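You operate a simulated robot arm through the tools that you are given. There is no shell and no other tool.

You are at the controls of a simulated two-armed robot. One attempt, no reset.

## Task
Pick up the red oil bottle with one hand, pass it to the other hand and put it on the low grey shelf top. Set down upright: red oil bottle.

The check looks at the end state, three seconds after you hand in, the way a careful person would. Anything else that was tipped, shoved, dropped, spilled or broken makes it a failure.

## Robot
Two 7-joint arms with two-finger parallel grippers on one trunk, on a base that drives. Base frame: it is fixed to the floor where the robot stands at the start and does not move with it; the origin is under the middle of the robot, x ahead of it, y to its left, z up. Units: mm, degrees, N and s.
The left shoulder is at the start at [71, 156, 1005], the right one opposite. Places, roughly: low grey shelf top [1600, 2900, 200]; red oil bottle [1750, 3000, 1000]. Payload 3.91 kg a hand.
Tool frame (each hand has its own): the origin (TCP) lies between the finger pads and is the grasp point; the fingertips stand 30 mm ahead of it; z points along the fingers, y is the line along which they close. Largest opening 110 mm; finger width 20, thickness 10; the body of the gripper, 48 by 112 mm, starts 55 mm behind the TCP.
Orientation is told as [roll, pitch, yaw] about the base's x, y, z axes, in that order, counted from this pose: with the fingers straight down and closing along the base's y, the tool's x points along the base's -x, its y along +y and its z along -z.

## Interface
- The arms move only by the tool servo_tool. It takes "left_moves", "right_moves" or both (then of equal length, played together; a hand with none holds still); each is a list of rows, each an object (a shift or turn left out is 0, a gripper value left out holds the last) with "slide": the shift along the tool's x, y, z in units of 400 mm (1.0 is 400 mm), a list of three; "rot": the turn, a rotation vector about the tool's x, y, z in units of 45 degrees (1.0 is 45 degrees), a list of three; "claw": the closure in counts, from 0 (fully open) to 255 (shut). In form: [{"slide": [dx, dy, dz], "rot": [ax, ay, az], "claw": claw}, ...]. A call has 1 to 20 rows; each row is the pose to reach, as a shift and turn from the pose commanded when the call began, along the tool's axes at that moment. A call with a number of a shift or a turn outside -1 to 1 is refused whole. Each row takes 0.2 s and may step no farther than 50 mm and 8.6 degrees from the row before; otherwise, or with a gripper value out of range, the whole call is refused. Where a pose cannot be reached the arm comes as near as it can. A force on the tool above 40 N (or 10 N above the force at the start of the call, whichever is more), or a blocked arm, ends the call early, and 0.2 s more pass. The fingers move at their own pace (about 108 mm/s each) and stop on an object; they squeeze with about 31 N. The grip force told is the motor's: it shows also when the fingers shut on nothing. Time passes only in rows, and 0.2 s behind the last, so rows that repeat a pose let the fingers close. The reply holds the time, the measured pose of the TCP, the force on the tool along the base axes, the opening and the grip force, in the units named above and with some noise, with the torque about the TCP (base axes, N m) and any sound that the robot's microphone picked up, and new pictures: "views" is both (left out), scene, wrist or none (wrist: the cameras of the hands that moved).
- Cameras (640 x 400 px; columns grow to the right, rows downward): "scene" is now at [143.1, 9.1, 1263.7]; the picture's right is [0.11, -0.99, -0.00], its down [-0.26, -0.03, -0.96] and it looks along [0.96, 0.11, -0.27] (base axes); focal length 268 px, centre (320, 200). "left" rides on the left gripper at [72, -17, -103] in its tool frame; the picture's right is [0.23, 0.97, 0.00], its down [-0.76, 0.18, -0.62] and it looks along [-0.61, 0.14, 0.78] (tool axes); focal length 222 px, centre (320, 200). "right" rides on the right gripper at [72, 17, -103] in its tool frame; the picture's right is [-0.23, 0.97, 0.00], its down [-0.76, -0.18, -0.62] and it looks along [-0.61, -0.14, 0.78] (tool axes); focal length 222 px, centre (320, 200). There is no depth. A picture from a camera that has moved, and an enlarged one, comes with that camera's place and axes in the base frame and with its lens.
- move_column(by): slides the trunk up (or, below 0, down) by that many mm; the arms and the scene camera ride with it, the base frame stays. It gives what a move gives, with no picture.
- drive_base(legs): drives the robot by 1 to 6 legs, each [ahead, left, turn to the left] in mm, mm and degrees, along the robot's own axes; the way and the turn of a leg run together, so that a leg with both is an arc; at most 1500 mm and 180 degrees a leg. The arms and the cameras ride along, it lands a little off, and it stops where it bumps. It gives what a move gives, and a new picture of the scene camera.
- aim_head(pan, tilt): turns the head with the scene camera to pan (to the left, within 86 degrees either way) and tilt (down, from -29 to 69), counted from straight ahead of the robot. It gives what a move gives, and a new picture of the scene camera.
- close_up(camera, box): a new picture of the part [left, top, right, bottom] of that camera's present view, enlarged. No time passes.
- sign_off(): hands the job in; it is judged then, once.

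Nothing tells you exact positions but the pictures and the camera data. Unless the task says otherwise, let go and move clear before handing in.

The tools are called as name(argument=value, ...) on one line, values as JSON. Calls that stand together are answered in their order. servo_tool: Moves the arms, as the interface text tells. Its arguments: {"type":"object","properties":{"left_moves":{"type":"array"},"right_moves":{"type":"array"},"views":{"type":"string","enum":["both","scene","wrist","none"]}},"required":[]} The other tools are called the same way: move_column (by) slides the trunk up or down; drive_base (legs) drives the base; aim_head (pan, tilt) turns the head that bears the scene camera; close_up (camera, box) takes an enlarged picture of a part of a camera's view; sign_off () hands the job in.

At the start:

```text
time_s: 0.0
left_tool_pos: [615.7, 306.2, 1153.7]
left_orientation: [0.0, 0.1, 0.0]
left_force: [-0.6, -0.1, 0.6]
left_ft_torque: [0.01, 0.01, 0.01]
left_grip_width: 109.7
left_grasp_force: 0.0
right_tool_pos: [813.6, -351.5, 1102.4]
right_orientation: [0.0, 0.0, -0.1]
right_force: [0.5, -0.4, 0.6]
right_ft_torque: [-0.02, -0.02, -0.03]
right_grip_width: 110.1
right_grasp_force: 0.1
trunk travel left (down, up): [-450.0, 490.0]
robot x, y, heading: [-1.9, -0.4, 0.1]
head pan, tilt: [6.3, 15.3]
```

scene: 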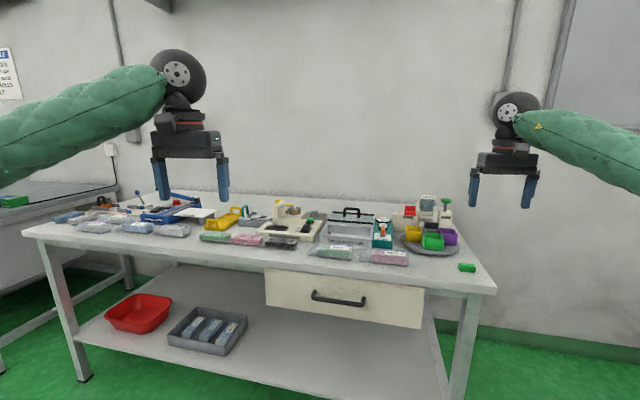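
right: 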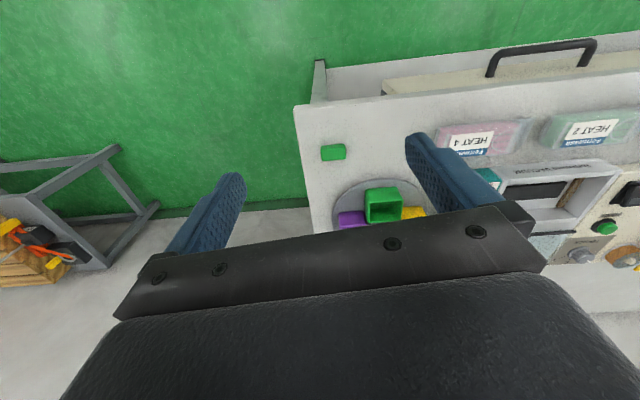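
left: 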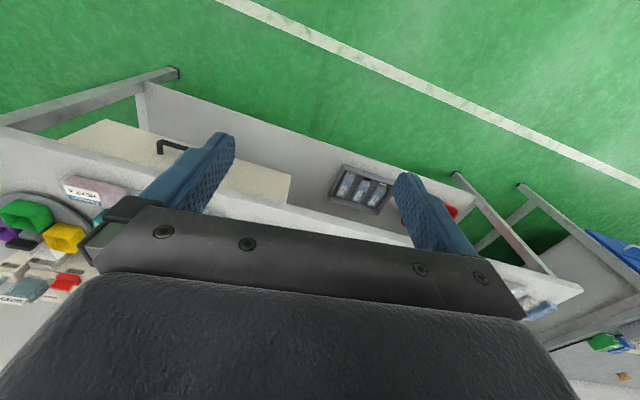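

I see a workbench ahead with many items; the bottle and the low grey shelf should be far off to my left-front, near [1750, 3000]. I'll turn the head left to look that way first.

aim_head(pan=60, tilt=12)

```text
time_s: 1.2
left_tool_pos: [616.6, 305.8, 1154.5]
left_orientation: [0.0, 0.0, 0.1]
left_force: [-0.4, -0.1, 0.8]
left_ft_torque: [-0.02, -0.01, 0.04]
left_grip_width: 110.0
left_grasp_force: 0.1
right_tool_pos: [814.0, -352.5, 1101.8]
right_orientation: [0.0, -0.1, 0.0]
right_force: [0.4, -0.3, 0.9]
right_ft_torque: [0.0, 0.02, 0.0]
right_grip_width: 110.1
right_grasp_force: 0.0
trunk travel left (down, up): [-450.0, 490.0]
robot x, y, heading: [-1.4, -3.0, -0.1]
head pan, tilt: [60.0, 12.0]
camera scene: at [96.9, 79.6, 1269.2], right [0.87, -0.5, 0.0], down [-0.1, -0.18, -0.98], along [0.49, 0.85, -0.21], focal length 268 px, centre (320, 200)
```

scene: 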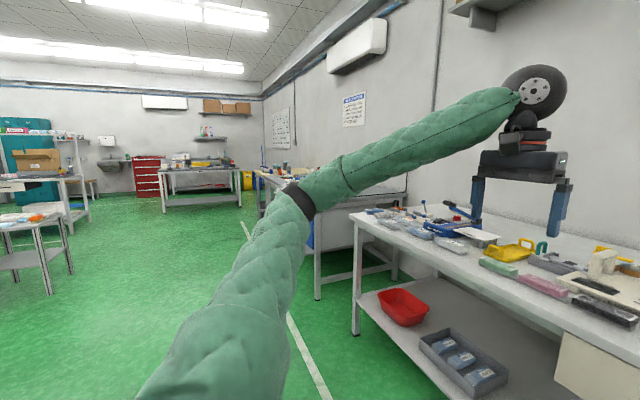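

The bottle's expected spot is behind my left arm in this view; I'll enlarge that region and look around from another tilt.

close_up(camera="scene", box=[220, 120, 420, 245])

close_up(camera="scene", box=[0, 100, 280, 275])

```text
3.20 times, centred on (320, 182) of scene
camera zoom: at [96.9, 79.6, 1269.2], right [0.87, -0.5, 0.0], down [-0.1, -0.18, -0.98], along [0.49, 0.85, -0.21], focal length 858 px, centre (320, 256)
```

zoom: 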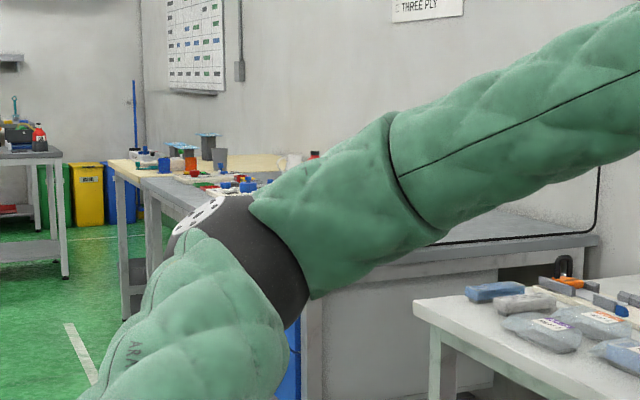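

```text
2.29 times, centred on (140, 188) of scene
camera zoom: at [96.9, 79.6, 1269.2], right [0.87, -0.5, 0.0], down [-0.1, -0.18, -0.98], along [0.49, 0.85, -0.21], focal length 613 px, centre (731, 229)
```

zoom: 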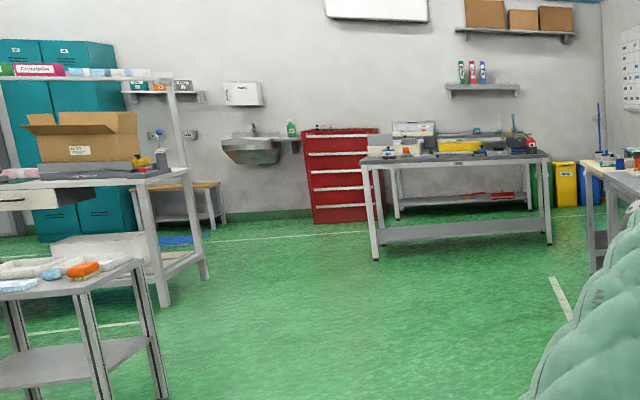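

I can just see a red cap over my arm at about the expected bottle spot, on a grey bench beyond. I'll drive left alongside the benches (floor is clear at x≈0) to get a better look.

drive_base(legs=[[0, 1500, 0]])

aim_head(pan=30, tilt=20)

```text
time_s: 8.6
left_tool_pos: [629.4, 1778.3, 1154.1]
left_orientation: [0.1, 0.0, -0.8]
left_force: [-0.4, 0.3, -0.7]
left_ft_torque: [0.04, -0.02, -0.03]
left_grip_width: 109.8
left_grasp_force: 0.0
right_tool_pos: [818.5, 1116.4, 1101.7]
right_orientation: [0.0, 0.0, -0.8]
right_force: [-0.5, -0.2, -0.9]
right_ft_torque: [0.0, 0.01, -0.02]
right_grip_width: 110.0
right_grasp_force: 0.1
trunk travel left (down, up): [-450.0, 490.0]
robot x, y, heading: [7.5, 1479.6, -0.7]
head pan, tilt: [60.0, 12.0]
camera scene: at [107.7, 1559.0, 1269.2], right [0.86, -0.51, 0.0], down [-0.11, -0.18, -0.98], along [0.5, 0.84, -0.21], focal length 268 px, centre (320, 200)
```

scene: 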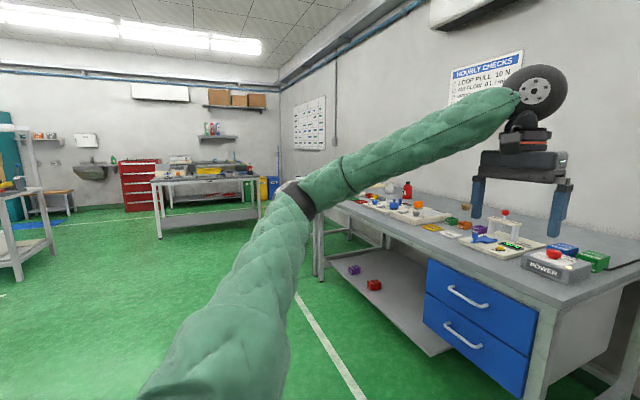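

```text
time_s: 9.5
left_tool_pos: [628.6, 1778.3, 1154.0]
left_orientation: [0.0, 0.0, -0.8]
left_force: [0.2, -0.5, -0.3]
left_ft_torque: [0.02, -0.02, 0.0]
left_grip_width: 109.8
left_grasp_force: 0.0
right_tool_pos: [819.2, 1117.9, 1102.3]
right_orientation: [-0.1, 0.1, -0.9]
right_force: [0.0, 0.0, 0.0]
right_ft_torque: [0.0, -0.01, -0.01]
right_grip_width: 109.9
right_grasp_force: 0.0
trunk travel left (down, up): [-450.0, 490.0]
robot x, y, heading: [9.7, 1481.5, -0.6]
head pan, tilt: [30.0, 20.0]
camera scene: at [141.3, 1524.1, 1256.2], right [0.49, -0.87, 0.0], down [-0.3, -0.17, -0.94], along [0.82, 0.46, -0.34], focal length 268 px, centre (320, 200)
```

scene: 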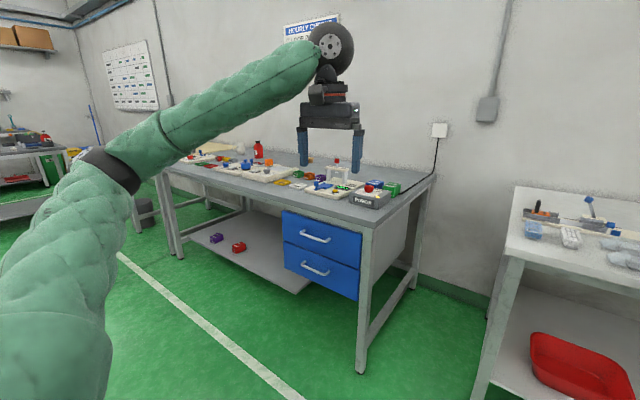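

The red bottle is visible at the back of a grey workbench with blue drawers, which has an open grey lower shelf holding a purple and a red item. Let me take a closer look at the bottle and the shelf.

close_up(camera="scene", box=[160, 120, 360, 245])

close_up(camera="scene", box=[140, 170, 460, 370])

```text
3.20 times, centred on (260, 182) of scene
camera zoom: at [141.3, 1524.1, 1256.2], right [0.49, -0.87, 0.0], down [-0.3, -0.17, -0.94], along [0.82, 0.46, -0.34], focal length 858 px, centre (512, 256)
```

zoom: 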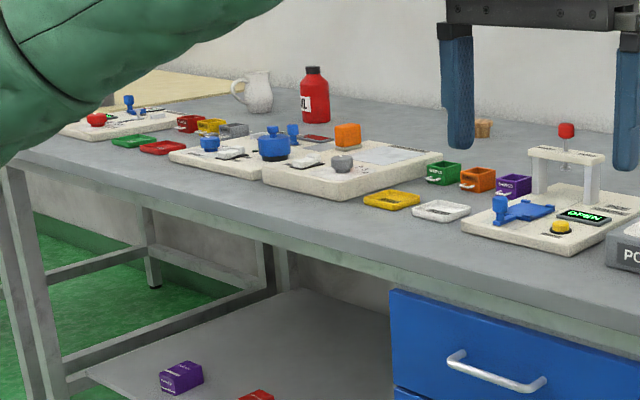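

```text
2.00 times, centred on (300, 270) of scene
camera zoom: at [141.3, 1524.1, 1256.2], right [0.49, -0.87, 0.0], down [-0.3, -0.17, -0.94], along [0.82, 0.46, -0.34], focal length 536 px, centre (360, 60)
```

zoom: 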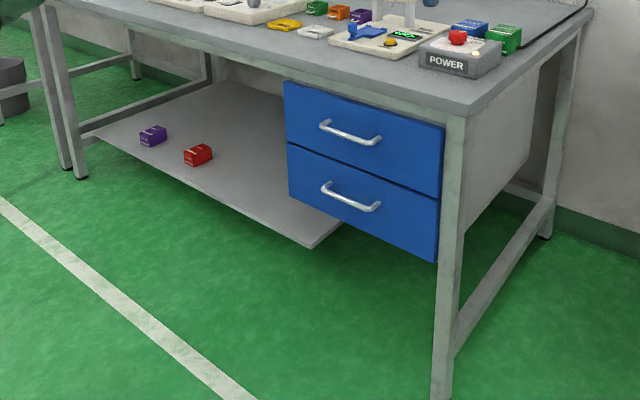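

The low grey shelf is the open lower shelf of this bench (z≈200), with a purple and a red box on it; the red bottle stands at the back of the bench top near x≈1750, y≈3000. I'll drive over to stand in front of it at a safe distance and look again.

drive_base(legs=[[300, 1220, 0.6]])

aim_head(pan=10, tilt=25)

```text
time_s: 15.9
left_tool_pos: [930.4, 3009.6, 1153.9]
left_orientation: [0.0, -0.1, 0.2]
left_force: [0.2, -0.3, -0.2]
left_ft_torque: [-0.04, 0.0, -0.02]
left_grip_width: 110.1
left_grasp_force: 0.1
right_tool_pos: [1131.3, 2351.0, 1102.4]
right_orientation: [0.0, 0.1, 0.4]
right_force: [-0.8, -0.3, 0.3]
right_ft_torque: [-0.02, -0.02, 0.0]
right_grip_width: 110.0
right_grasp_force: 0.0
trunk travel left (down, up): [-450.0, 490.0]
robot x, y, heading: [317.7, 2700.0, 0.4]
head pan, tilt: [30.0, 20.0]
camera scene: at [446.7, 2746.4, 1256.1], right [0.5, -0.86, 0.0], down [-0.3, -0.17, -0.94], along [0.81, 0.47, -0.34], focal length 268 px, centre (320, 200)
```

scene: 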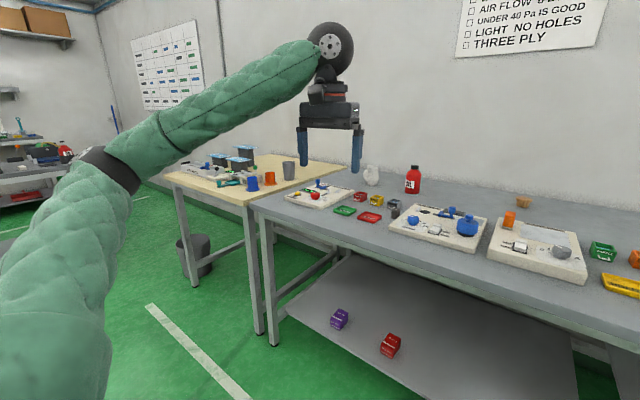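

```text
time_s: 16.7
left_tool_pos: [929.7, 3008.7, 1153.6]
left_orientation: [0.1, 0.0, 0.3]
left_force: [0.2, 0.4, 0.2]
left_ft_torque: [0.01, 0.02, 0.01]
left_grip_width: 110.0
left_grasp_force: 0.2
right_tool_pos: [1129.8, 2350.3, 1102.3]
right_orientation: [0.0, 0.0, 0.3]
right_force: [-0.1, -0.4, -0.3]
right_ft_torque: [0.01, -0.01, -0.02]
right_grip_width: 109.7
right_grasp_force: 0.0
trunk travel left (down, up): [-450.0, 490.0]
robot x, y, heading: [319.8, 2698.4, 0.3]
head pan, tilt: [10.0, 25.0]
camera scene: at [456.8, 2715.6, 1248.1], right [0.18, -0.98, 0.0], down [-0.42, -0.08, -0.91], along [0.89, 0.16, -0.42], focal length 268 px, centre (320, 200)
```

scene: 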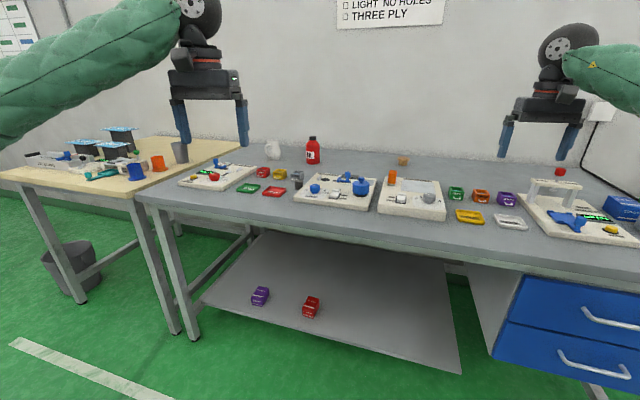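

close_up(camera="scene", box=[230, 110, 390, 210])

close_up(camera="scene", box=[140, 200, 480, 400])

close_up(camera="scene", box=[150, 0, 270, 150])

```text
4.00 times, centred on (310, 160) of scene
camera zoom: at [456.8, 2715.6, 1248.1], right [0.18, -0.98, 0.0], down [-0.42, -0.08, -0.91], along [0.89, 0.16, -0.42], focal length 1073 px, centre (360, 360)
```

zoom: 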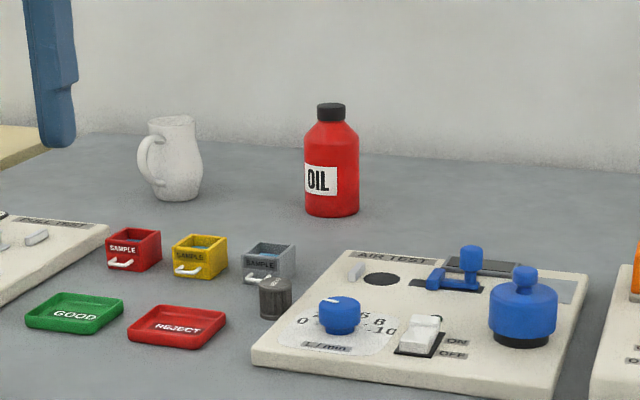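

```text
1.88 times, centred on (310, 300) of scene
camera zoom: at [456.8, 2715.6, 1248.1], right [0.18, -0.98, 0.0], down [-0.42, -0.08, -0.91], along [0.89, 0.16, -0.42], focal length 505 px, centre (339, 12)
```

zoom: 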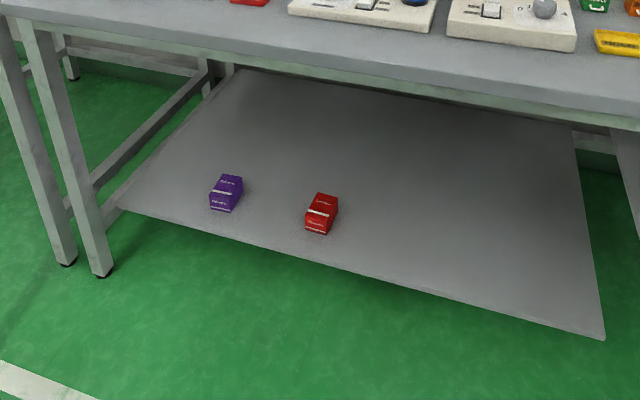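

```text
2.67 times, centred on (210, 75) of scene
camera zoom: at [456.8, 2715.6, 1248.1], right [0.18, -0.98, 0.0], down [-0.42, -0.08, -0.91], along [0.89, 0.16, -0.42], focal length 715 px, centre (613, 533)
```

zoom: 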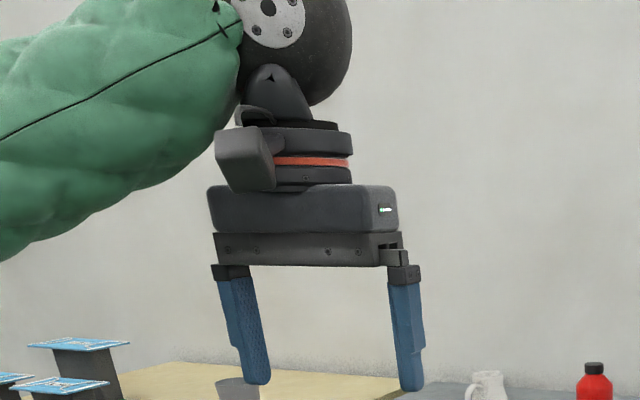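

The bottle triangulates to about [1746, 2986] with its base on the bench top at z≈850, ~125 mm tall and ~68 mm wide; the shelf top is at z≈195–200 with its front edge at x≈1250 near y≈2650. Plan: left hand picks it from above, right hand takes it from the side and sets it on the shelf. First I'll look down to see my own base footprint and retract the right hand.

servo_tool(right_moves=[{"slide": [0.12, 0, 0]}, {"slide": [0.24, 0, 0]}, {"slide": [0.36, 0, 0]}, {"slide": [0.48, 0, 0]}, {"slide": [0.6, 0, 0]}], views="none")

aim_head(pan=0, tilt=60)

```text
time_s: 17.9
left_tool_pos: [929.6, 3008.9, 1155.1]
left_orientation: [0.0, 0.0, 0.3]
left_force: [0.7, -0.1, -0.1]
left_ft_torque: [0.02, -0.04, 0.02]
left_grip_width: 110.1
left_grasp_force: 0.0
right_tool_pos: [891.9, 2350.1, 1102.6]
right_orientation: [-0.1, 0.0, 0.3]
right_force: [-0.6, 1.1, -0.4]
right_ft_torque: [0.03, -0.03, 0.01]
right_grip_width: 110.1
right_grasp_force: 0.1
trunk travel left (down, up): [-450.0, 490.0]
robot x, y, heading: [316.6, 2699.5, 0.2]
head pan, tilt: [10.0, 25.0]
```

```text
time_s: 18.9
left_tool_pos: [930.2, 3008.8, 1154.5]
left_orientation: [-0.1, 0.1, 0.3]
left_force: [0.4, 0.0, -0.4]
left_ft_torque: [0.0, 0.01, 0.02]
left_grip_width: 109.8
left_grasp_force: 0.1
right_tool_pos: [892.7, 2350.0, 1102.6]
right_orientation: [0.0, 0.0, 0.3]
right_force: [0.1, -0.4, -0.8]
right_ft_torque: [-0.01, 0.01, -0.01]
right_grip_width: 110.2
right_grasp_force: 0.0
trunk travel left (down, up): [-450.0, 490.0]
robot x, y, heading: [313.3, 2699.3, 0.6]
head pan, tilt: [0.0, 60.0]
camera scene: at [432.9, 2699.4, 1198.1], right [0.0, -1.0, 0.0], down [-0.87, 0.0, -0.5], along [0.5, 0.0, -0.87], focal length 268 px, centre (320, 200)
```

scene: 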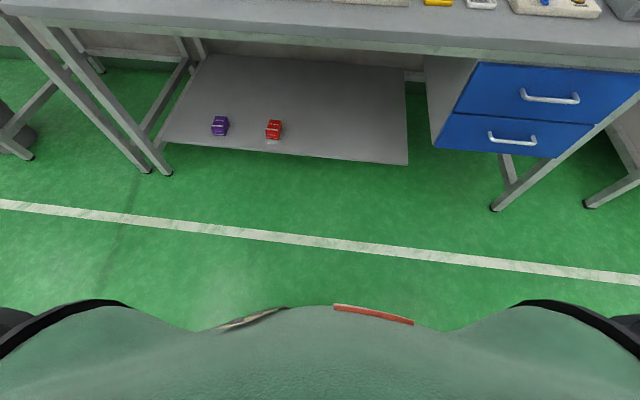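

The shelf space in front is clear except the two small boxes (red near [1408, 2944], purple near [1427, 3219]); my base front is only ~250 mm ahead of the axis, so I can approach to x≈845. I'll drive in and aim the head at the bottle.

drive_base(legs=[[530, 38, -0.6]])

aim_head(pan=12, tilt=30)

```text
time_s: 22.0
left_tool_pos: [1475.1, 3043.5, 1153.2]
left_orientation: [0.1, 0.1, -0.2]
left_force: [0.6, -0.2, 0.0]
left_ft_torque: [-0.02, 0.02, -0.01]
left_grip_width: 110.1
left_grasp_force: 0.0
right_tool_pos: [1431.0, 2384.9, 1101.4]
right_orientation: [0.0, 0.1, -0.2]
right_force: [0.7, -1.0, 0.2]
right_ft_torque: [-0.02, 0.01, 0.0]
right_grip_width: 110.0
right_grasp_force: 0.1
trunk travel left (down, up): [-450.0, 490.0]
robot x, y, heading: [857.9, 2737.4, -0.2]
head pan, tilt: [0.0, 60.0]
camera scene: at [973.9, 2737.0, 1197.9], right [0.0, -1.0, 0.0], down [-0.87, 0.0, -0.5], along [0.5, 0.0, -0.87], focal length 268 px, centre (320, 200)
```

scene: 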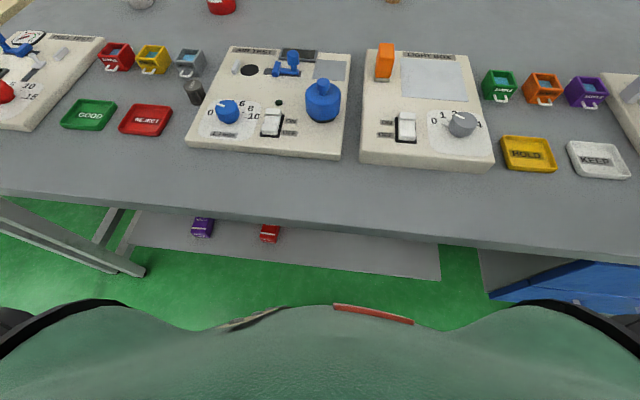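

```text
time_s: 23.0
left_tool_pos: [1472.6, 3042.4, 1153.1]
left_orientation: [0.0, -0.1, -0.2]
left_force: [0.0, -0.2, -0.4]
left_ft_torque: [-0.01, 0.03, -0.01]
left_grip_width: 109.9
left_grasp_force: 0.1
right_tool_pos: [1431.1, 2386.0, 1102.5]
right_orientation: [-0.1, 0.0, -0.3]
right_force: [-0.4, 0.2, 0.5]
right_ft_torque: [-0.02, 0.01, -0.01]
right_grip_width: 110.1
right_grasp_force: 0.1
trunk travel left (down, up): [-450.0, 490.0]
robot x, y, heading: [859.3, 2737.1, -0.5]
head pan, tilt: [12.0, 30.0]
camera scene: at [995.0, 2755.7, 1240.0], right [0.2, -0.98, 0.0], down [-0.49, -0.1, -0.87], along [0.85, 0.18, -0.5], focal length 268 px, centre (320, 200)
```

scene: 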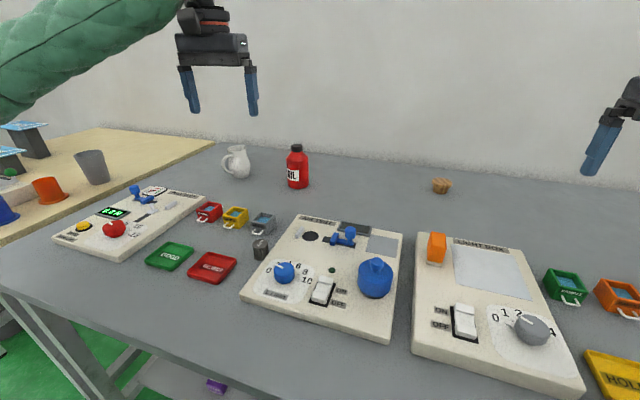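

close_up(camera="scene", box=[220, 125, 380, 225])

close_up(camera="left", box=[0, 0, 640, 400])

```text
4.00 times, centred on (300, 175) of scene
camera zoom: at [995.0, 2755.7, 1240.0], right [0.2, -0.98, 0.0], down [-0.49, -0.1, -0.87], along [0.85, 0.18, -0.5], focal length 1073 px, centre (400, 300)
```

zoom: 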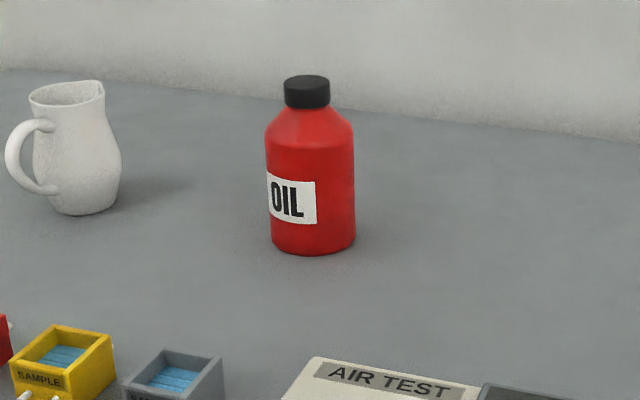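

```text
1.00 times, centred on (320, 200) of left (not enlarged: the box is as wide or as high as the picture)
camera zoom: at [1399.9, 3026.0, 1257.2], right [-0.22, 0.97, 0.0], down [0.76, 0.18, 0.62], along [0.61, 0.14, -0.78], focal length 222 px, centre (320, 200)
```

zoom: 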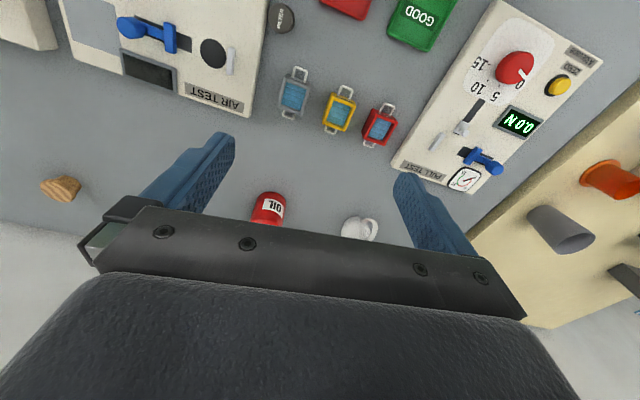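

The bottle base checks out again at about [1746, 2983, 850], height ≈128 mm, with ~118 mm gap to the jug. I'll move the left hand above it, staying high.

servo_tool(left_moves=[{"slide": [-0.115, -0.024, 0]}, {"slide": [-0.23, -0.048, 0]}, {"slide": [-0.345, -0.073, 0]}, {"slide": [-0.46, -0.097, 0]}, {"slide": [-0.57, -0.121, 0]}, {"slide": [-0.683, -0.146, 0]}, {"slide": [-0.683, -0.146, 0]}], views="both")

```text
time_s: 24.6
left_tool_pos: [1744.2, 2982.9, 1152.4]
left_orientation: [-0.1, 0.1, -0.2]
left_force: [-0.5, 0.3, 0.2]
left_ft_torque: [0.01, 0.02, 0.01]
left_grip_width: 110.0
left_grasp_force: 0.0
right_tool_pos: [1430.1, 2386.4, 1103.0]
right_orientation: [0.0, 0.1, -0.1]
right_force: [1.1, 0.7, -0.8]
right_ft_torque: [-0.01, -0.01, -0.03]
right_grip_width: 110.1
right_grasp_force: 0.1
trunk travel left (down, up): [-450.0, 490.0]
robot x, y, heading: [856.6, 2740.6, -0.1]
head pan, tilt: [12.0, 30.0]
camera scene: at [994.3, 2756.2, 1240.3], right [0.21, -0.98, 0.0], down [-0.49, -0.1, -0.87], along [0.85, 0.18, -0.5], focal length 268 px, centre (320, 200)
camera left: at [1671.3, 2965.8, 1255.2], right [-0.22, 0.97, 0.0], down [0.76, 0.18, 0.62], along [0.61, 0.14, -0.78], focal length 222 px, centre (320, 200)
```

scene: 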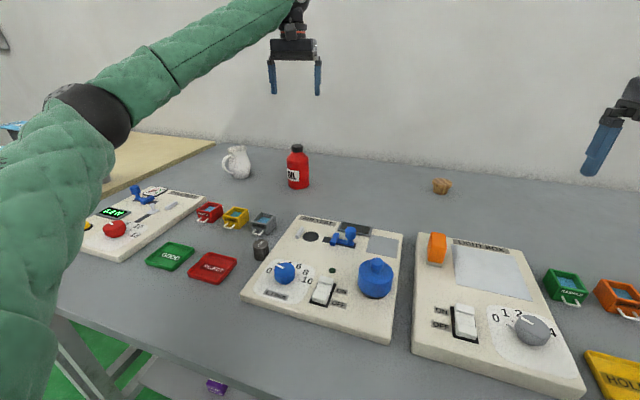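
left: 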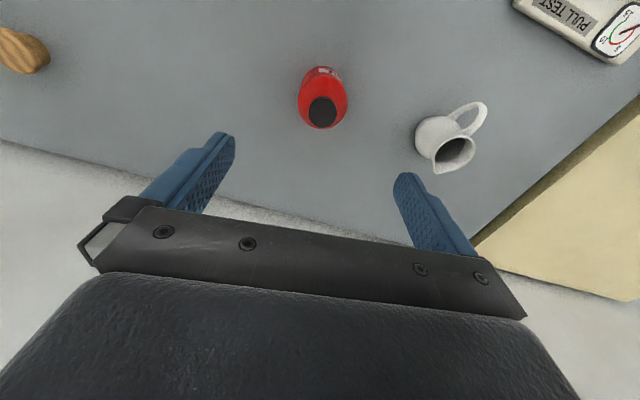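

close_up(camera="left", box=[240, 50, 400, 150])

```text
4.00 times, centred on (320, 100) of left
camera zoom: at [1671.3, 2965.8, 1255.2], right [-0.22, 0.97, 0.0], down [0.76, 0.18, 0.62], along [0.61, 0.14, -0.78], focal length 888 px, centre (320, 600)
```

zoom: 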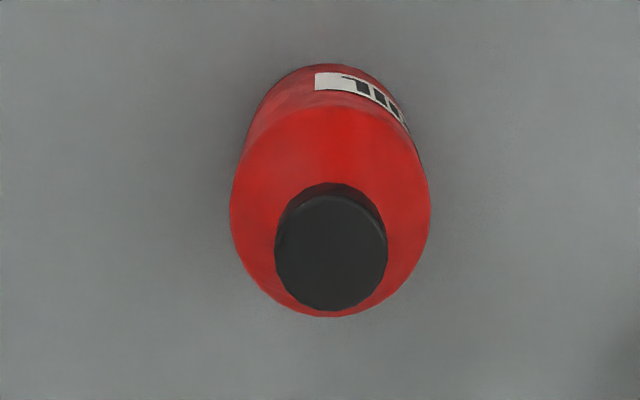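

The wrist camera puts the cap centre about 10 mm further ahead and 5 mm to the left of my tool centre. I'll correct this and come down part of the way to check again.

servo_tool(left_moves=[{"slide": [-0.0225, 0.0125, 0.0]}, {"slide": [-0.0225, 0.0125, 0.1]}, {"slide": [-0.0225, 0.0125, 0.19]}, {"slide": [-0.0225, 0.0125, 0.28]}, {"slide": [-0.0225, 0.0125, 0.28]}], views="both")

close_up(camera="left", box=[200, 100, 440, 250])

close_up(camera="scene", box=[220, 100, 380, 200])

```text
time_s: 25.8
left_tool_pos: [1751.8, 2987.7, 1043.5]
left_orientation: [0.0, 0.0, -0.1]
left_force: [-0.1, 0.2, 0.1]
left_ft_torque: [0.01, 0.0, -0.01]
left_grip_width: 110.0
left_grasp_force: 0.1
right_tool_pos: [1429.9, 2384.8, 1102.6]
right_orientation: [-0.1, 0.0, -0.2]
right_force: [-0.2, -0.1, -0.5]
right_ft_torque: [-0.01, -0.03, -0.01]
right_grip_width: 110.0
right_grasp_force: 0.0
trunk travel left (down, up): [-450.0, 490.0]
robot x, y, heading: [858.4, 2736.7, -0.1]
head pan, tilt: [12.0, 30.0]
camera scene: at [994.4, 2755.3, 1240.2], right [0.21, -0.98, 0.0], down [-0.49, -0.1, -0.87], along [0.85, 0.18, -0.5], focal length 268 px, centre (320, 200)
camera left: at [1679.8, 2969.7, 1146.9], right [-0.22, 0.97, 0.0], down [0.76, 0.18, 0.62], along [0.61, 0.14, -0.78], focal length 222 px, centre (320, 200)
```

scene: 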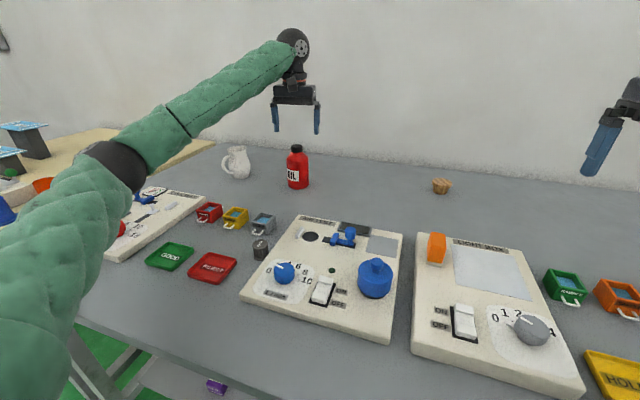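
left: 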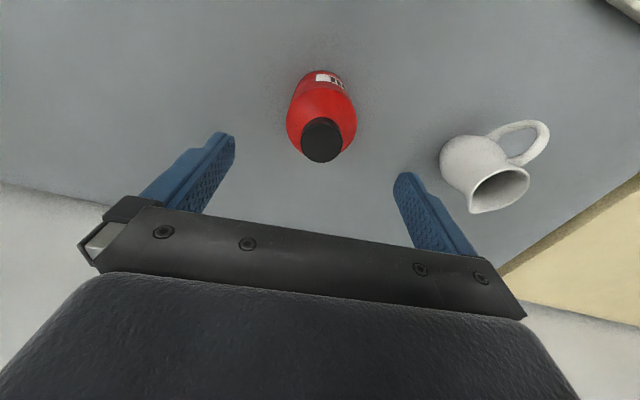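

```text
2.67 times, centred on (320, 175) of left
camera zoom: at [1679.8, 2969.7, 1146.9], right [-0.22, 0.97, 0.0], down [0.76, 0.18, 0.62], along [0.61, 0.14, -0.78], focal length 592 px, centre (320, 267)
```

zoom: 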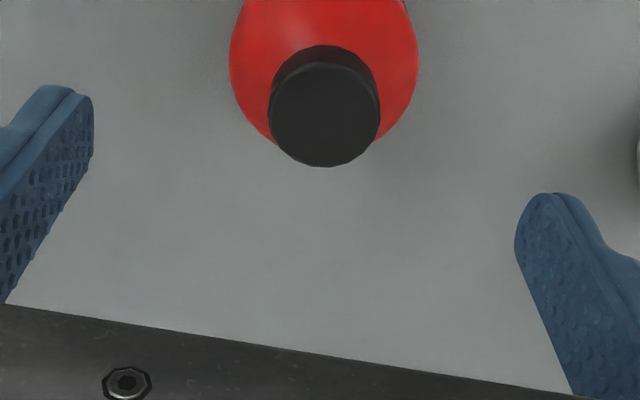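

```text
4.00 times, centred on (300, 150) of scene
camera zoom: at [994.4, 2755.3, 1240.2], right [0.21, -0.98, 0.0], down [-0.49, -0.1, -0.87], along [0.85, 0.18, -0.5], focal length 1073 px, centre (400, 400)
```

zoom: 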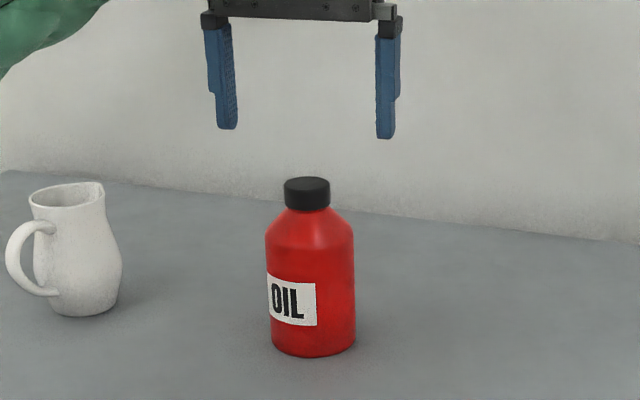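

Alignment is now within 2–3 mm. I'll descend to TCP z≈940 (fingertips around 60 mm above the bench), and check before closing.

servo_tool(left_moves=[{"slide": [-0.005, 0.003, 0.08]}, {"slide": [-0.005, 0.003, 0.16]}, {"slide": [-0.005, 0.003, 0.22]}, {"slide": [-0.005, 0.003, 0.259]}, {"slide": [-0.005, 0.003, 0.259]}], views="both")

close_up(camera="scene", box=[220, 100, 380, 200])

```text
time_s: 27.0
left_tool_pos: [1755.1, 2988.9, 954.8]
left_orientation: [0.3, -0.8, -0.2]
left_force: [-0.9, 0.4, 0.5]
left_ft_torque: [0.01, 0.01, 0.0]
left_grip_width: 110.0
left_grasp_force: 0.2
right_tool_pos: [1427.8, 2382.5, 1105.4]
right_orientation: [0.2, -0.2, -0.3]
right_force: [0.8, 0.7, 0.3]
right_ft_torque: [0.0, -0.01, 0.0]
right_grip_width: 110.2
right_grasp_force: 0.0
trunk travel left (down, up): [-450.0, 490.0]
robot x, y, heading: [858.2, 2740.6, 0.1]
head pan, tilt: [12.0, 30.0]
camera scene: at [992.2, 2752.0, 1243.4], right [0.21, -0.98, 0.0], down [-0.49, -0.1, -0.87], along [0.85, 0.18, -0.5], focal length 268 px, centre (320, 200)
camera left: at [1680.5, 2971.0, 1057.1], right [-0.23, 0.97, 0.0], down [0.75, 0.17, 0.63], along [0.62, 0.14, -0.77], focal length 222 px, centre (320, 200)
```

scene: 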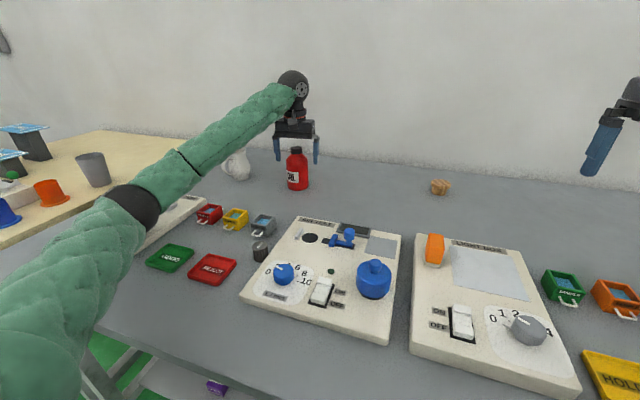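
left: 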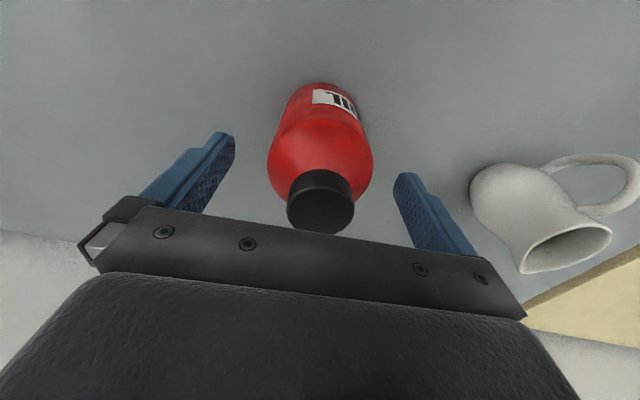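

```text
4.00 times, centred on (300, 150) of scene
camera zoom: at [992.2, 2752.0, 1243.4], right [0.21, -0.98, 0.0], down [-0.49, -0.1, -0.87], along [0.85, 0.18, -0.5], focal length 1073 px, centre (400, 400)
```

zoom: 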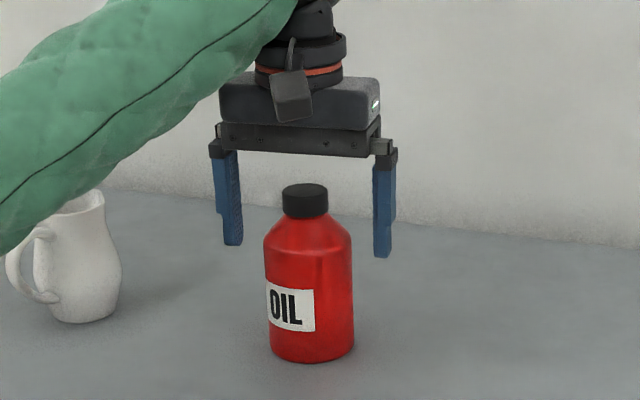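

The hand stopped short (z=955, slightly tilted) and the whole robot rocked a few mm with no force on the tool, so my elbow or forearm is likely pressing on something at the left. I'll back straight up at once and look.

servo_tool(left_moves=[{"slide": [0, 0, -0.1]}, {"slide": [0, 0, -0.2]}, {"slide": [0, 0, -0.3]}, {"slide": [0, 0, -0.4]}, {"slide": [0, 0, -0.5]}], views="both")

```text
time_s: 28.2
left_tool_pos: [1756.2, 2990.5, 1139.0]
left_orientation: [-0.1, 0.0, -0.2]
left_force: [-0.2, 0.0, -0.2]
left_ft_torque: [-0.01, 0.0, 0.0]
left_grip_width: 110.0
left_grasp_force: 0.0
right_tool_pos: [1429.7, 2384.1, 1101.1]
right_orientation: [0.0, 0.0, -0.2]
right_force: [0.7, 0.6, 0.8]
right_ft_torque: [0.02, 0.01, 0.03]
right_grip_width: 110.0
right_grasp_force: 0.1
trunk travel left (down, up): [-450.0, 490.0]
robot x, y, heading: [855.9, 2737.8, -0.2]
head pan, tilt: [12.0, 30.0]
camera scene: at [994.5, 2755.2, 1240.0], right [0.21, -0.98, 0.0], down [-0.49, -0.1, -0.87], along [0.85, 0.18, -0.5], focal length 268 px, centre (320, 200)
camera left: at [1683.8, 2973.6, 1242.1], right [-0.22, 0.97, 0.0], down [0.76, 0.17, 0.62], along [0.61, 0.14, -0.78], focal length 222 px, centre (320, 200)
```

scene: 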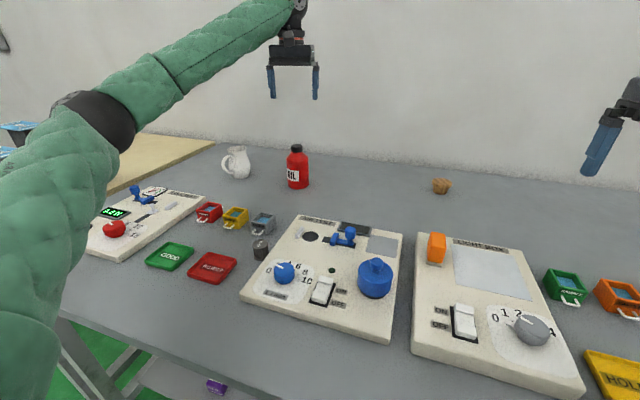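
left: 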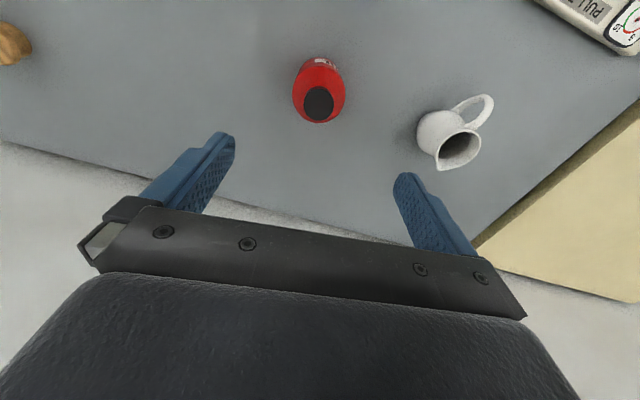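

The pose recovered. Let me check that nothing on the pull-test board was disturbed.

close_up(camera="scene", box=[60, 160, 260, 285])

close_up(camera="scene", box=[0, 60, 320, 400])

```text
3.20 times, centred on (160, 222) of scene
camera zoom: at [994.5, 2755.2, 1240.0], right [0.21, -0.98, 0.0], down [-0.49, -0.1, -0.87], along [0.85, 0.18, -0.5], focal length 858 px, centre (832, 128)
```

zoom: 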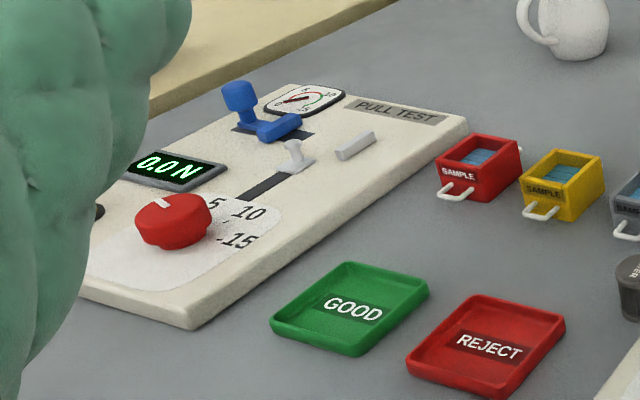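

```text
1.18 times, centred on (160, 230) of scene
camera zoom: at [994.5, 2755.2, 1240.0], right [0.21, -0.98, 0.0], down [-0.49, -0.1, -0.87], along [0.85, 0.18, -0.5], focal length 316 px, centre (508, 165)
```

zoom: 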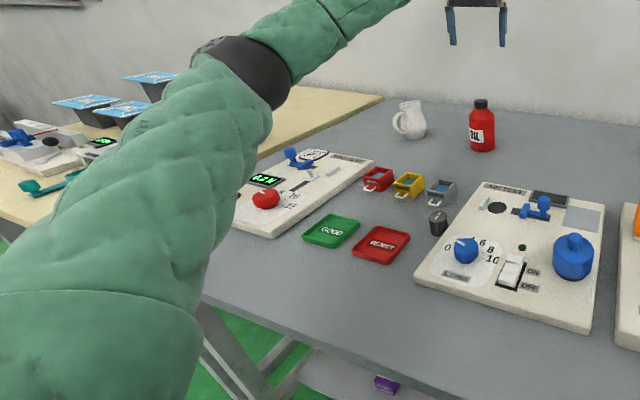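

Everything looks undisturbed (display still 0.0 N, items unmoved). I'll raise the trunk 260 mm so the left elbow stays well above the pull-test board, then come down again.

move_column(by=260)

servo_tool(left_moves=[{"slide": [0, 0, 0.1]}, {"slide": [0, 0, 0.2]}, {"slide": [0, 0, 0.3]}, {"slide": [0, 0, 0.4]}, {"slide": [0, 0, 0.5]}, {"slide": [0, 0, 0.6]}, {"slide": [0, 0, 0.7]}, {"slide": [0, 0, 0.8]}, {"slide": [0, 0, 0.8]}], views="both")

```text
time_s: 30.9
left_tool_pos: [1757.4, 2991.1, 1398.3]
left_orientation: [0.0, 0.1, -0.1]
left_force: [-0.7, 0.1, 0.3]
left_ft_torque: [-0.01, 0.05, -0.02]
left_grip_width: 109.7
left_grasp_force: 0.0
right_tool_pos: [1430.3, 2384.1, 1361.5]
right_orientation: [0.0, 0.0, -0.2]
right_force: [-0.2, 0.3, -0.3]
right_ft_torque: [0.01, 0.01, 0.04]
right_grip_width: 109.8
right_grasp_force: 0.0
trunk travel left (down, up): [-710.0, 230.0]
robot x, y, heading: [855.8, 2735.6, -0.2]
head pan, tilt: [12.0, 30.0]
```

```text
time_s: 32.9
left_tool_pos: [1756.7, 2991.6, 1076.1]
left_orientation: [-0.1, 0.0, 0.0]
left_force: [0.4, -0.6, -0.4]
left_ft_torque: [-0.02, -0.01, 0.03]
left_grip_width: 110.1
left_grasp_force: 0.1
right_tool_pos: [1430.5, 2384.2, 1361.6]
right_orientation: [0.1, 0.0, -0.2]
right_force: [0.3, -0.5, 0.5]
right_ft_torque: [-0.04, -0.02, 0.01]
right_grip_width: 110.0
right_grasp_force: 0.1
trunk travel left (down, up): [-710.0, 230.0]
robot x, y, heading: [860.8, 2738.2, -0.4]
head pan, tilt: [12.0, 30.0]
camera scene: at [994.8, 2755.3, 1500.2], right [0.21, -0.98, 0.0], down [-0.49, -0.1, -0.87], along [0.85, 0.18, -0.5], focal length 268 px, centre (320, 200)
camera left: at [1684.2, 2974.8, 1179.8], right [-0.22, 0.97, 0.0], down [0.76, 0.18, 0.62], along [0.61, 0.14, -0.78], focal length 222 px, centre (320, 200)
```

scene: 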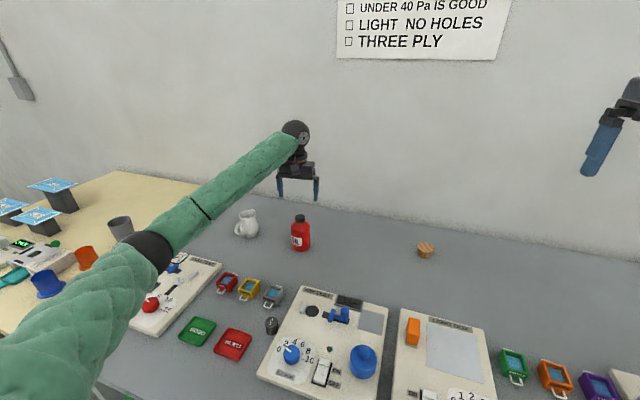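
left: 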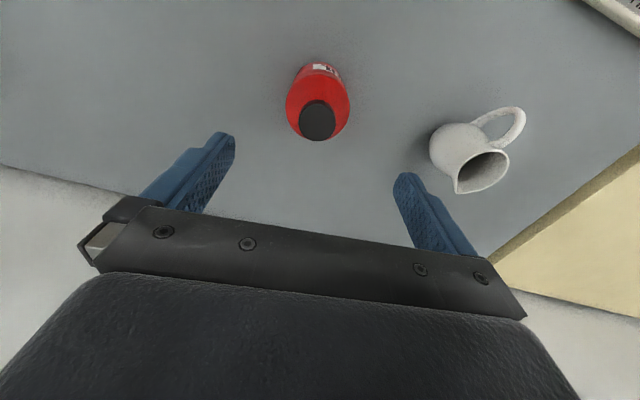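

close_up(camera="left", box=[240, 60, 400, 160])

```text
4.00 times, centred on (320, 110) of left
camera zoom: at [1684.2, 2974.8, 1179.8], right [-0.22, 0.97, 0.0], down [0.76, 0.18, 0.62], along [0.61, 0.14, -0.78], focal length 888 px, centre (320, 560)
```

zoom: 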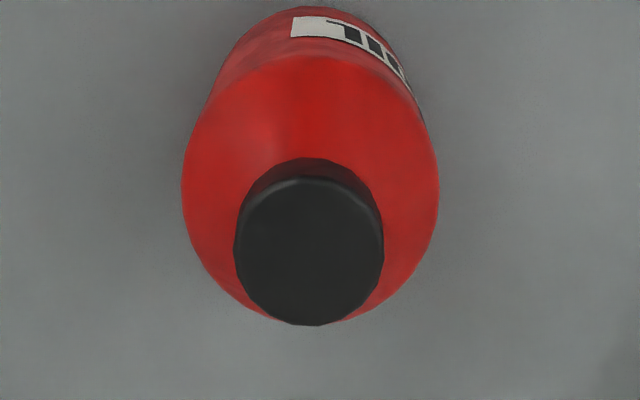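

The elbow is now high above the board and the alignment is within ~3 mm. Descending to the grasp height.

servo_tool(left_moves=[{"slide": [0.004, -0.008, 0.08]}, {"slide": [0.004, -0.008, 0.16]}, {"slide": [0.004, -0.008, 0.24]}, {"slide": [0.004, -0.008, 0.3]}, {"slide": [0.004, -0.008, 0.34]}, {"slide": [0.004, -0.008, 0.34]}], views="both")

close_up(camera="scene", box=[220, 150, 380, 270])

```text
time_s: 34.2
left_tool_pos: [1755.9, 2987.0, 942.3]
left_orientation: [0.1, 0.0, -0.2]
left_force: [-0.1, 0.5, 1.2]
left_ft_torque: [0.01, 0.01, 0.01]
left_grip_width: 110.0
left_grasp_force: 0.1
right_tool_pos: [1430.3, 2385.2, 1363.0]
right_orientation: [0.1, 0.0, -0.2]
right_force: [-0.7, 0.7, 0.8]
right_ft_torque: [0.0, 0.01, -0.02]
right_grip_width: 110.1
right_grasp_force: 0.1
trunk travel left (down, up): [-710.0, 230.0]
robot x, y, heading: [856.9, 2738.8, -0.3]
head pan, tilt: [12.0, 30.0]
camera scene: at [995.2, 2755.6, 1500.1], right [0.21, -0.98, 0.0], down [-0.49, -0.1, -0.87], along [0.85, 0.18, -0.5], focal length 268 px, centre (320, 200)
camera left: at [1682.5, 2969.9, 1045.6], right [-0.22, 0.97, 0.0], down [0.76, 0.18, 0.62], along [0.61, 0.14, -0.78], focal length 222 px, centre (320, 200)
```

scene: 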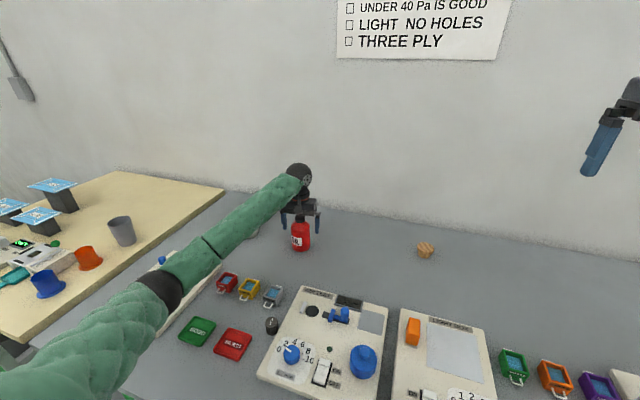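
left: 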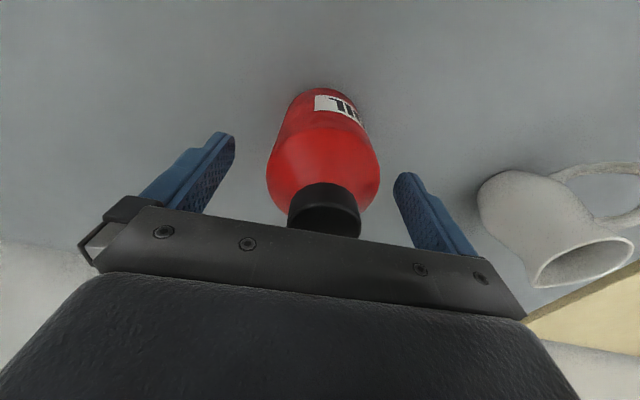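

```text
3.33 times, centred on (300, 210) of scene
camera zoom: at [995.2, 2755.6, 1500.1], right [0.21, -0.98, 0.0], down [-0.49, -0.1, -0.87], along [0.85, 0.18, -0.5], focal length 894 px, centre (387, 167)
```

zoom: 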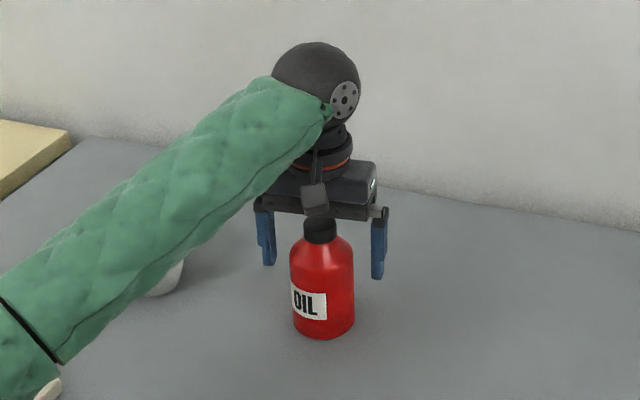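

The hand is at z≈942 with the bottle's shoulder between the fingers and no contact. Closing the gripper.

servo_tool(left_moves=[{"slide": [0, 0, 0], "claw": 120}, {"slide": [0, 0, 0], "claw": 255}, {"slide": [0, 0, 0], "claw": 255}, {"slide": [0, 0, 0], "claw": 255}, {"slide": [0, 0, 0], "claw": 255}], views="both")

```text
time_s: 35.5
left_tool_pos: [1754.4, 2986.3, 943.0]
left_orientation: [0.0, 0.0, -0.2]
left_force: [0.8, 0.9, 0.8]
left_ft_torque: [0.1, -0.04, 0.01]
left_grip_width: 68.6
left_grasp_force: 30.9
right_tool_pos: [1431.8, 2385.2, 1362.5]
right_orientation: [0.0, 0.0, -0.1]
right_force: [-0.2, -0.5, 0.4]
right_ft_torque: [0.02, -0.01, -0.04]
right_grip_width: 110.0
right_grasp_force: 0.0
trunk travel left (down, up): [-710.0, 230.0]
robot x, y, heading: [855.1, 2739.5, -0.0]
head pan, tilt: [12.0, 30.0]
camera scene: at [995.3, 2755.7, 1500.1], right [0.21, -0.98, 0.0], down [-0.49, -0.1, -0.87], along [0.85, 0.18, -0.5], focal length 268 px, centre (320, 200)
camera left: at [1682.5, 2969.8, 1045.8], right [-0.22, 0.97, 0.0], down [0.76, 0.18, 0.62], along [0.61, 0.14, -0.78], focal length 222 px, centre (320, 200)
```

scene: 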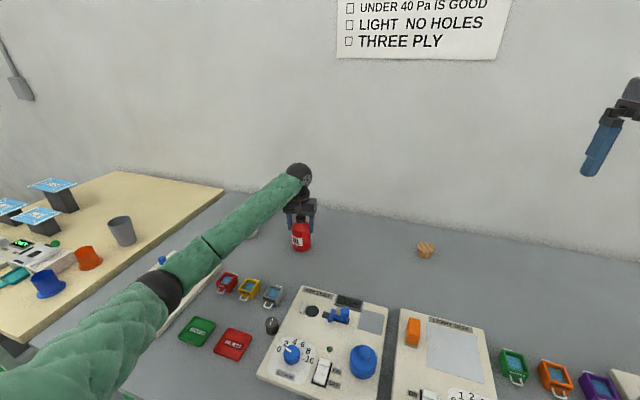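
left: 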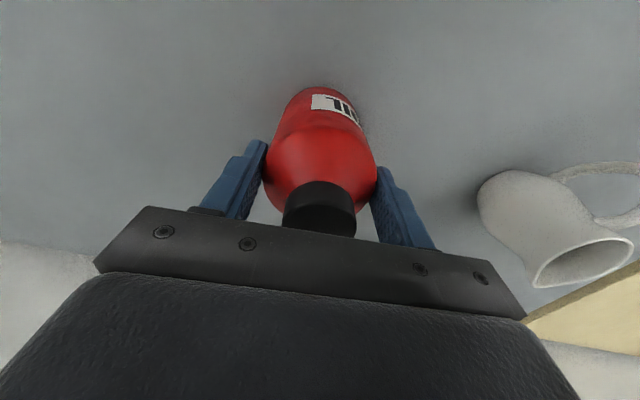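

Gripped at 68.6 mm width with ~31 N. Lifting straight up.

servo_tool(left_moves=[{"slide": [0, 0, -0.03]}, {"slide": [0, 0, -0.1]}, {"slide": [0, 0, -0.18]}, {"slide": [0, 0, -0.26]}, {"slide": [0, 0, -0.34]}, {"slide": [0, 0, -0.42]}, {"slide": [0, 0, -0.5]}, {"slide": [0, 0, -0.5]}], views="both")

```text
time_s: 37.2
left_tool_pos: [1757.3, 2989.7, 1142.4]
left_orientation: [0.0, 0.1, -0.2]
left_force: [-0.2, -0.6, -4.4]
left_ft_torque: [0.0, 0.02, 0.01]
left_grip_width: 68.1
left_grasp_force: 31.0
right_tool_pos: [1431.4, 2386.8, 1361.7]
right_orientation: [0.0, 0.1, -0.2]
right_force: [-0.5, -0.2, -0.6]
right_ft_torque: [-0.04, 0.02, 0.01]
right_grip_width: 110.1
right_grasp_force: 0.0
trunk travel left (down, up): [-710.0, 230.0]
robot x, y, heading: [859.2, 2739.6, -0.2]
head pan, tilt: [12.0, 30.0]
camera scene: at [996.4, 2755.8, 1499.9], right [0.21, -0.98, 0.0], down [-0.49, -0.1, -0.87], along [0.85, 0.18, -0.5], focal length 268 px, centre (320, 200)
camera left: at [1684.3, 2972.6, 1244.9], right [-0.22, 0.97, 0.0], down [0.76, 0.18, 0.62], along [0.61, 0.14, -0.78], focal length 222 px, centre (320, 200)
```

scene: 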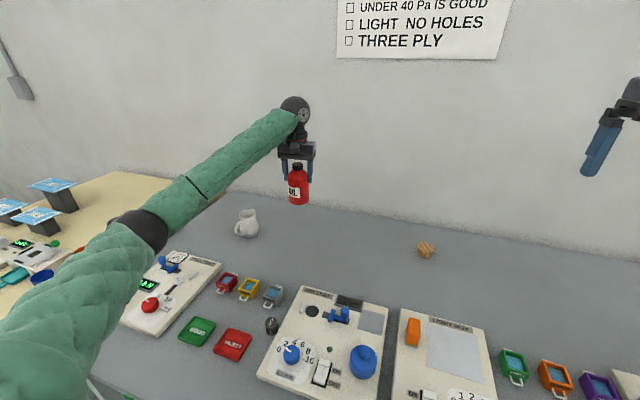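
left: 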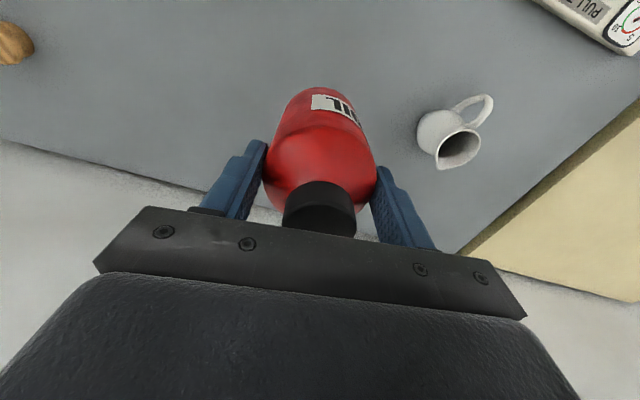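

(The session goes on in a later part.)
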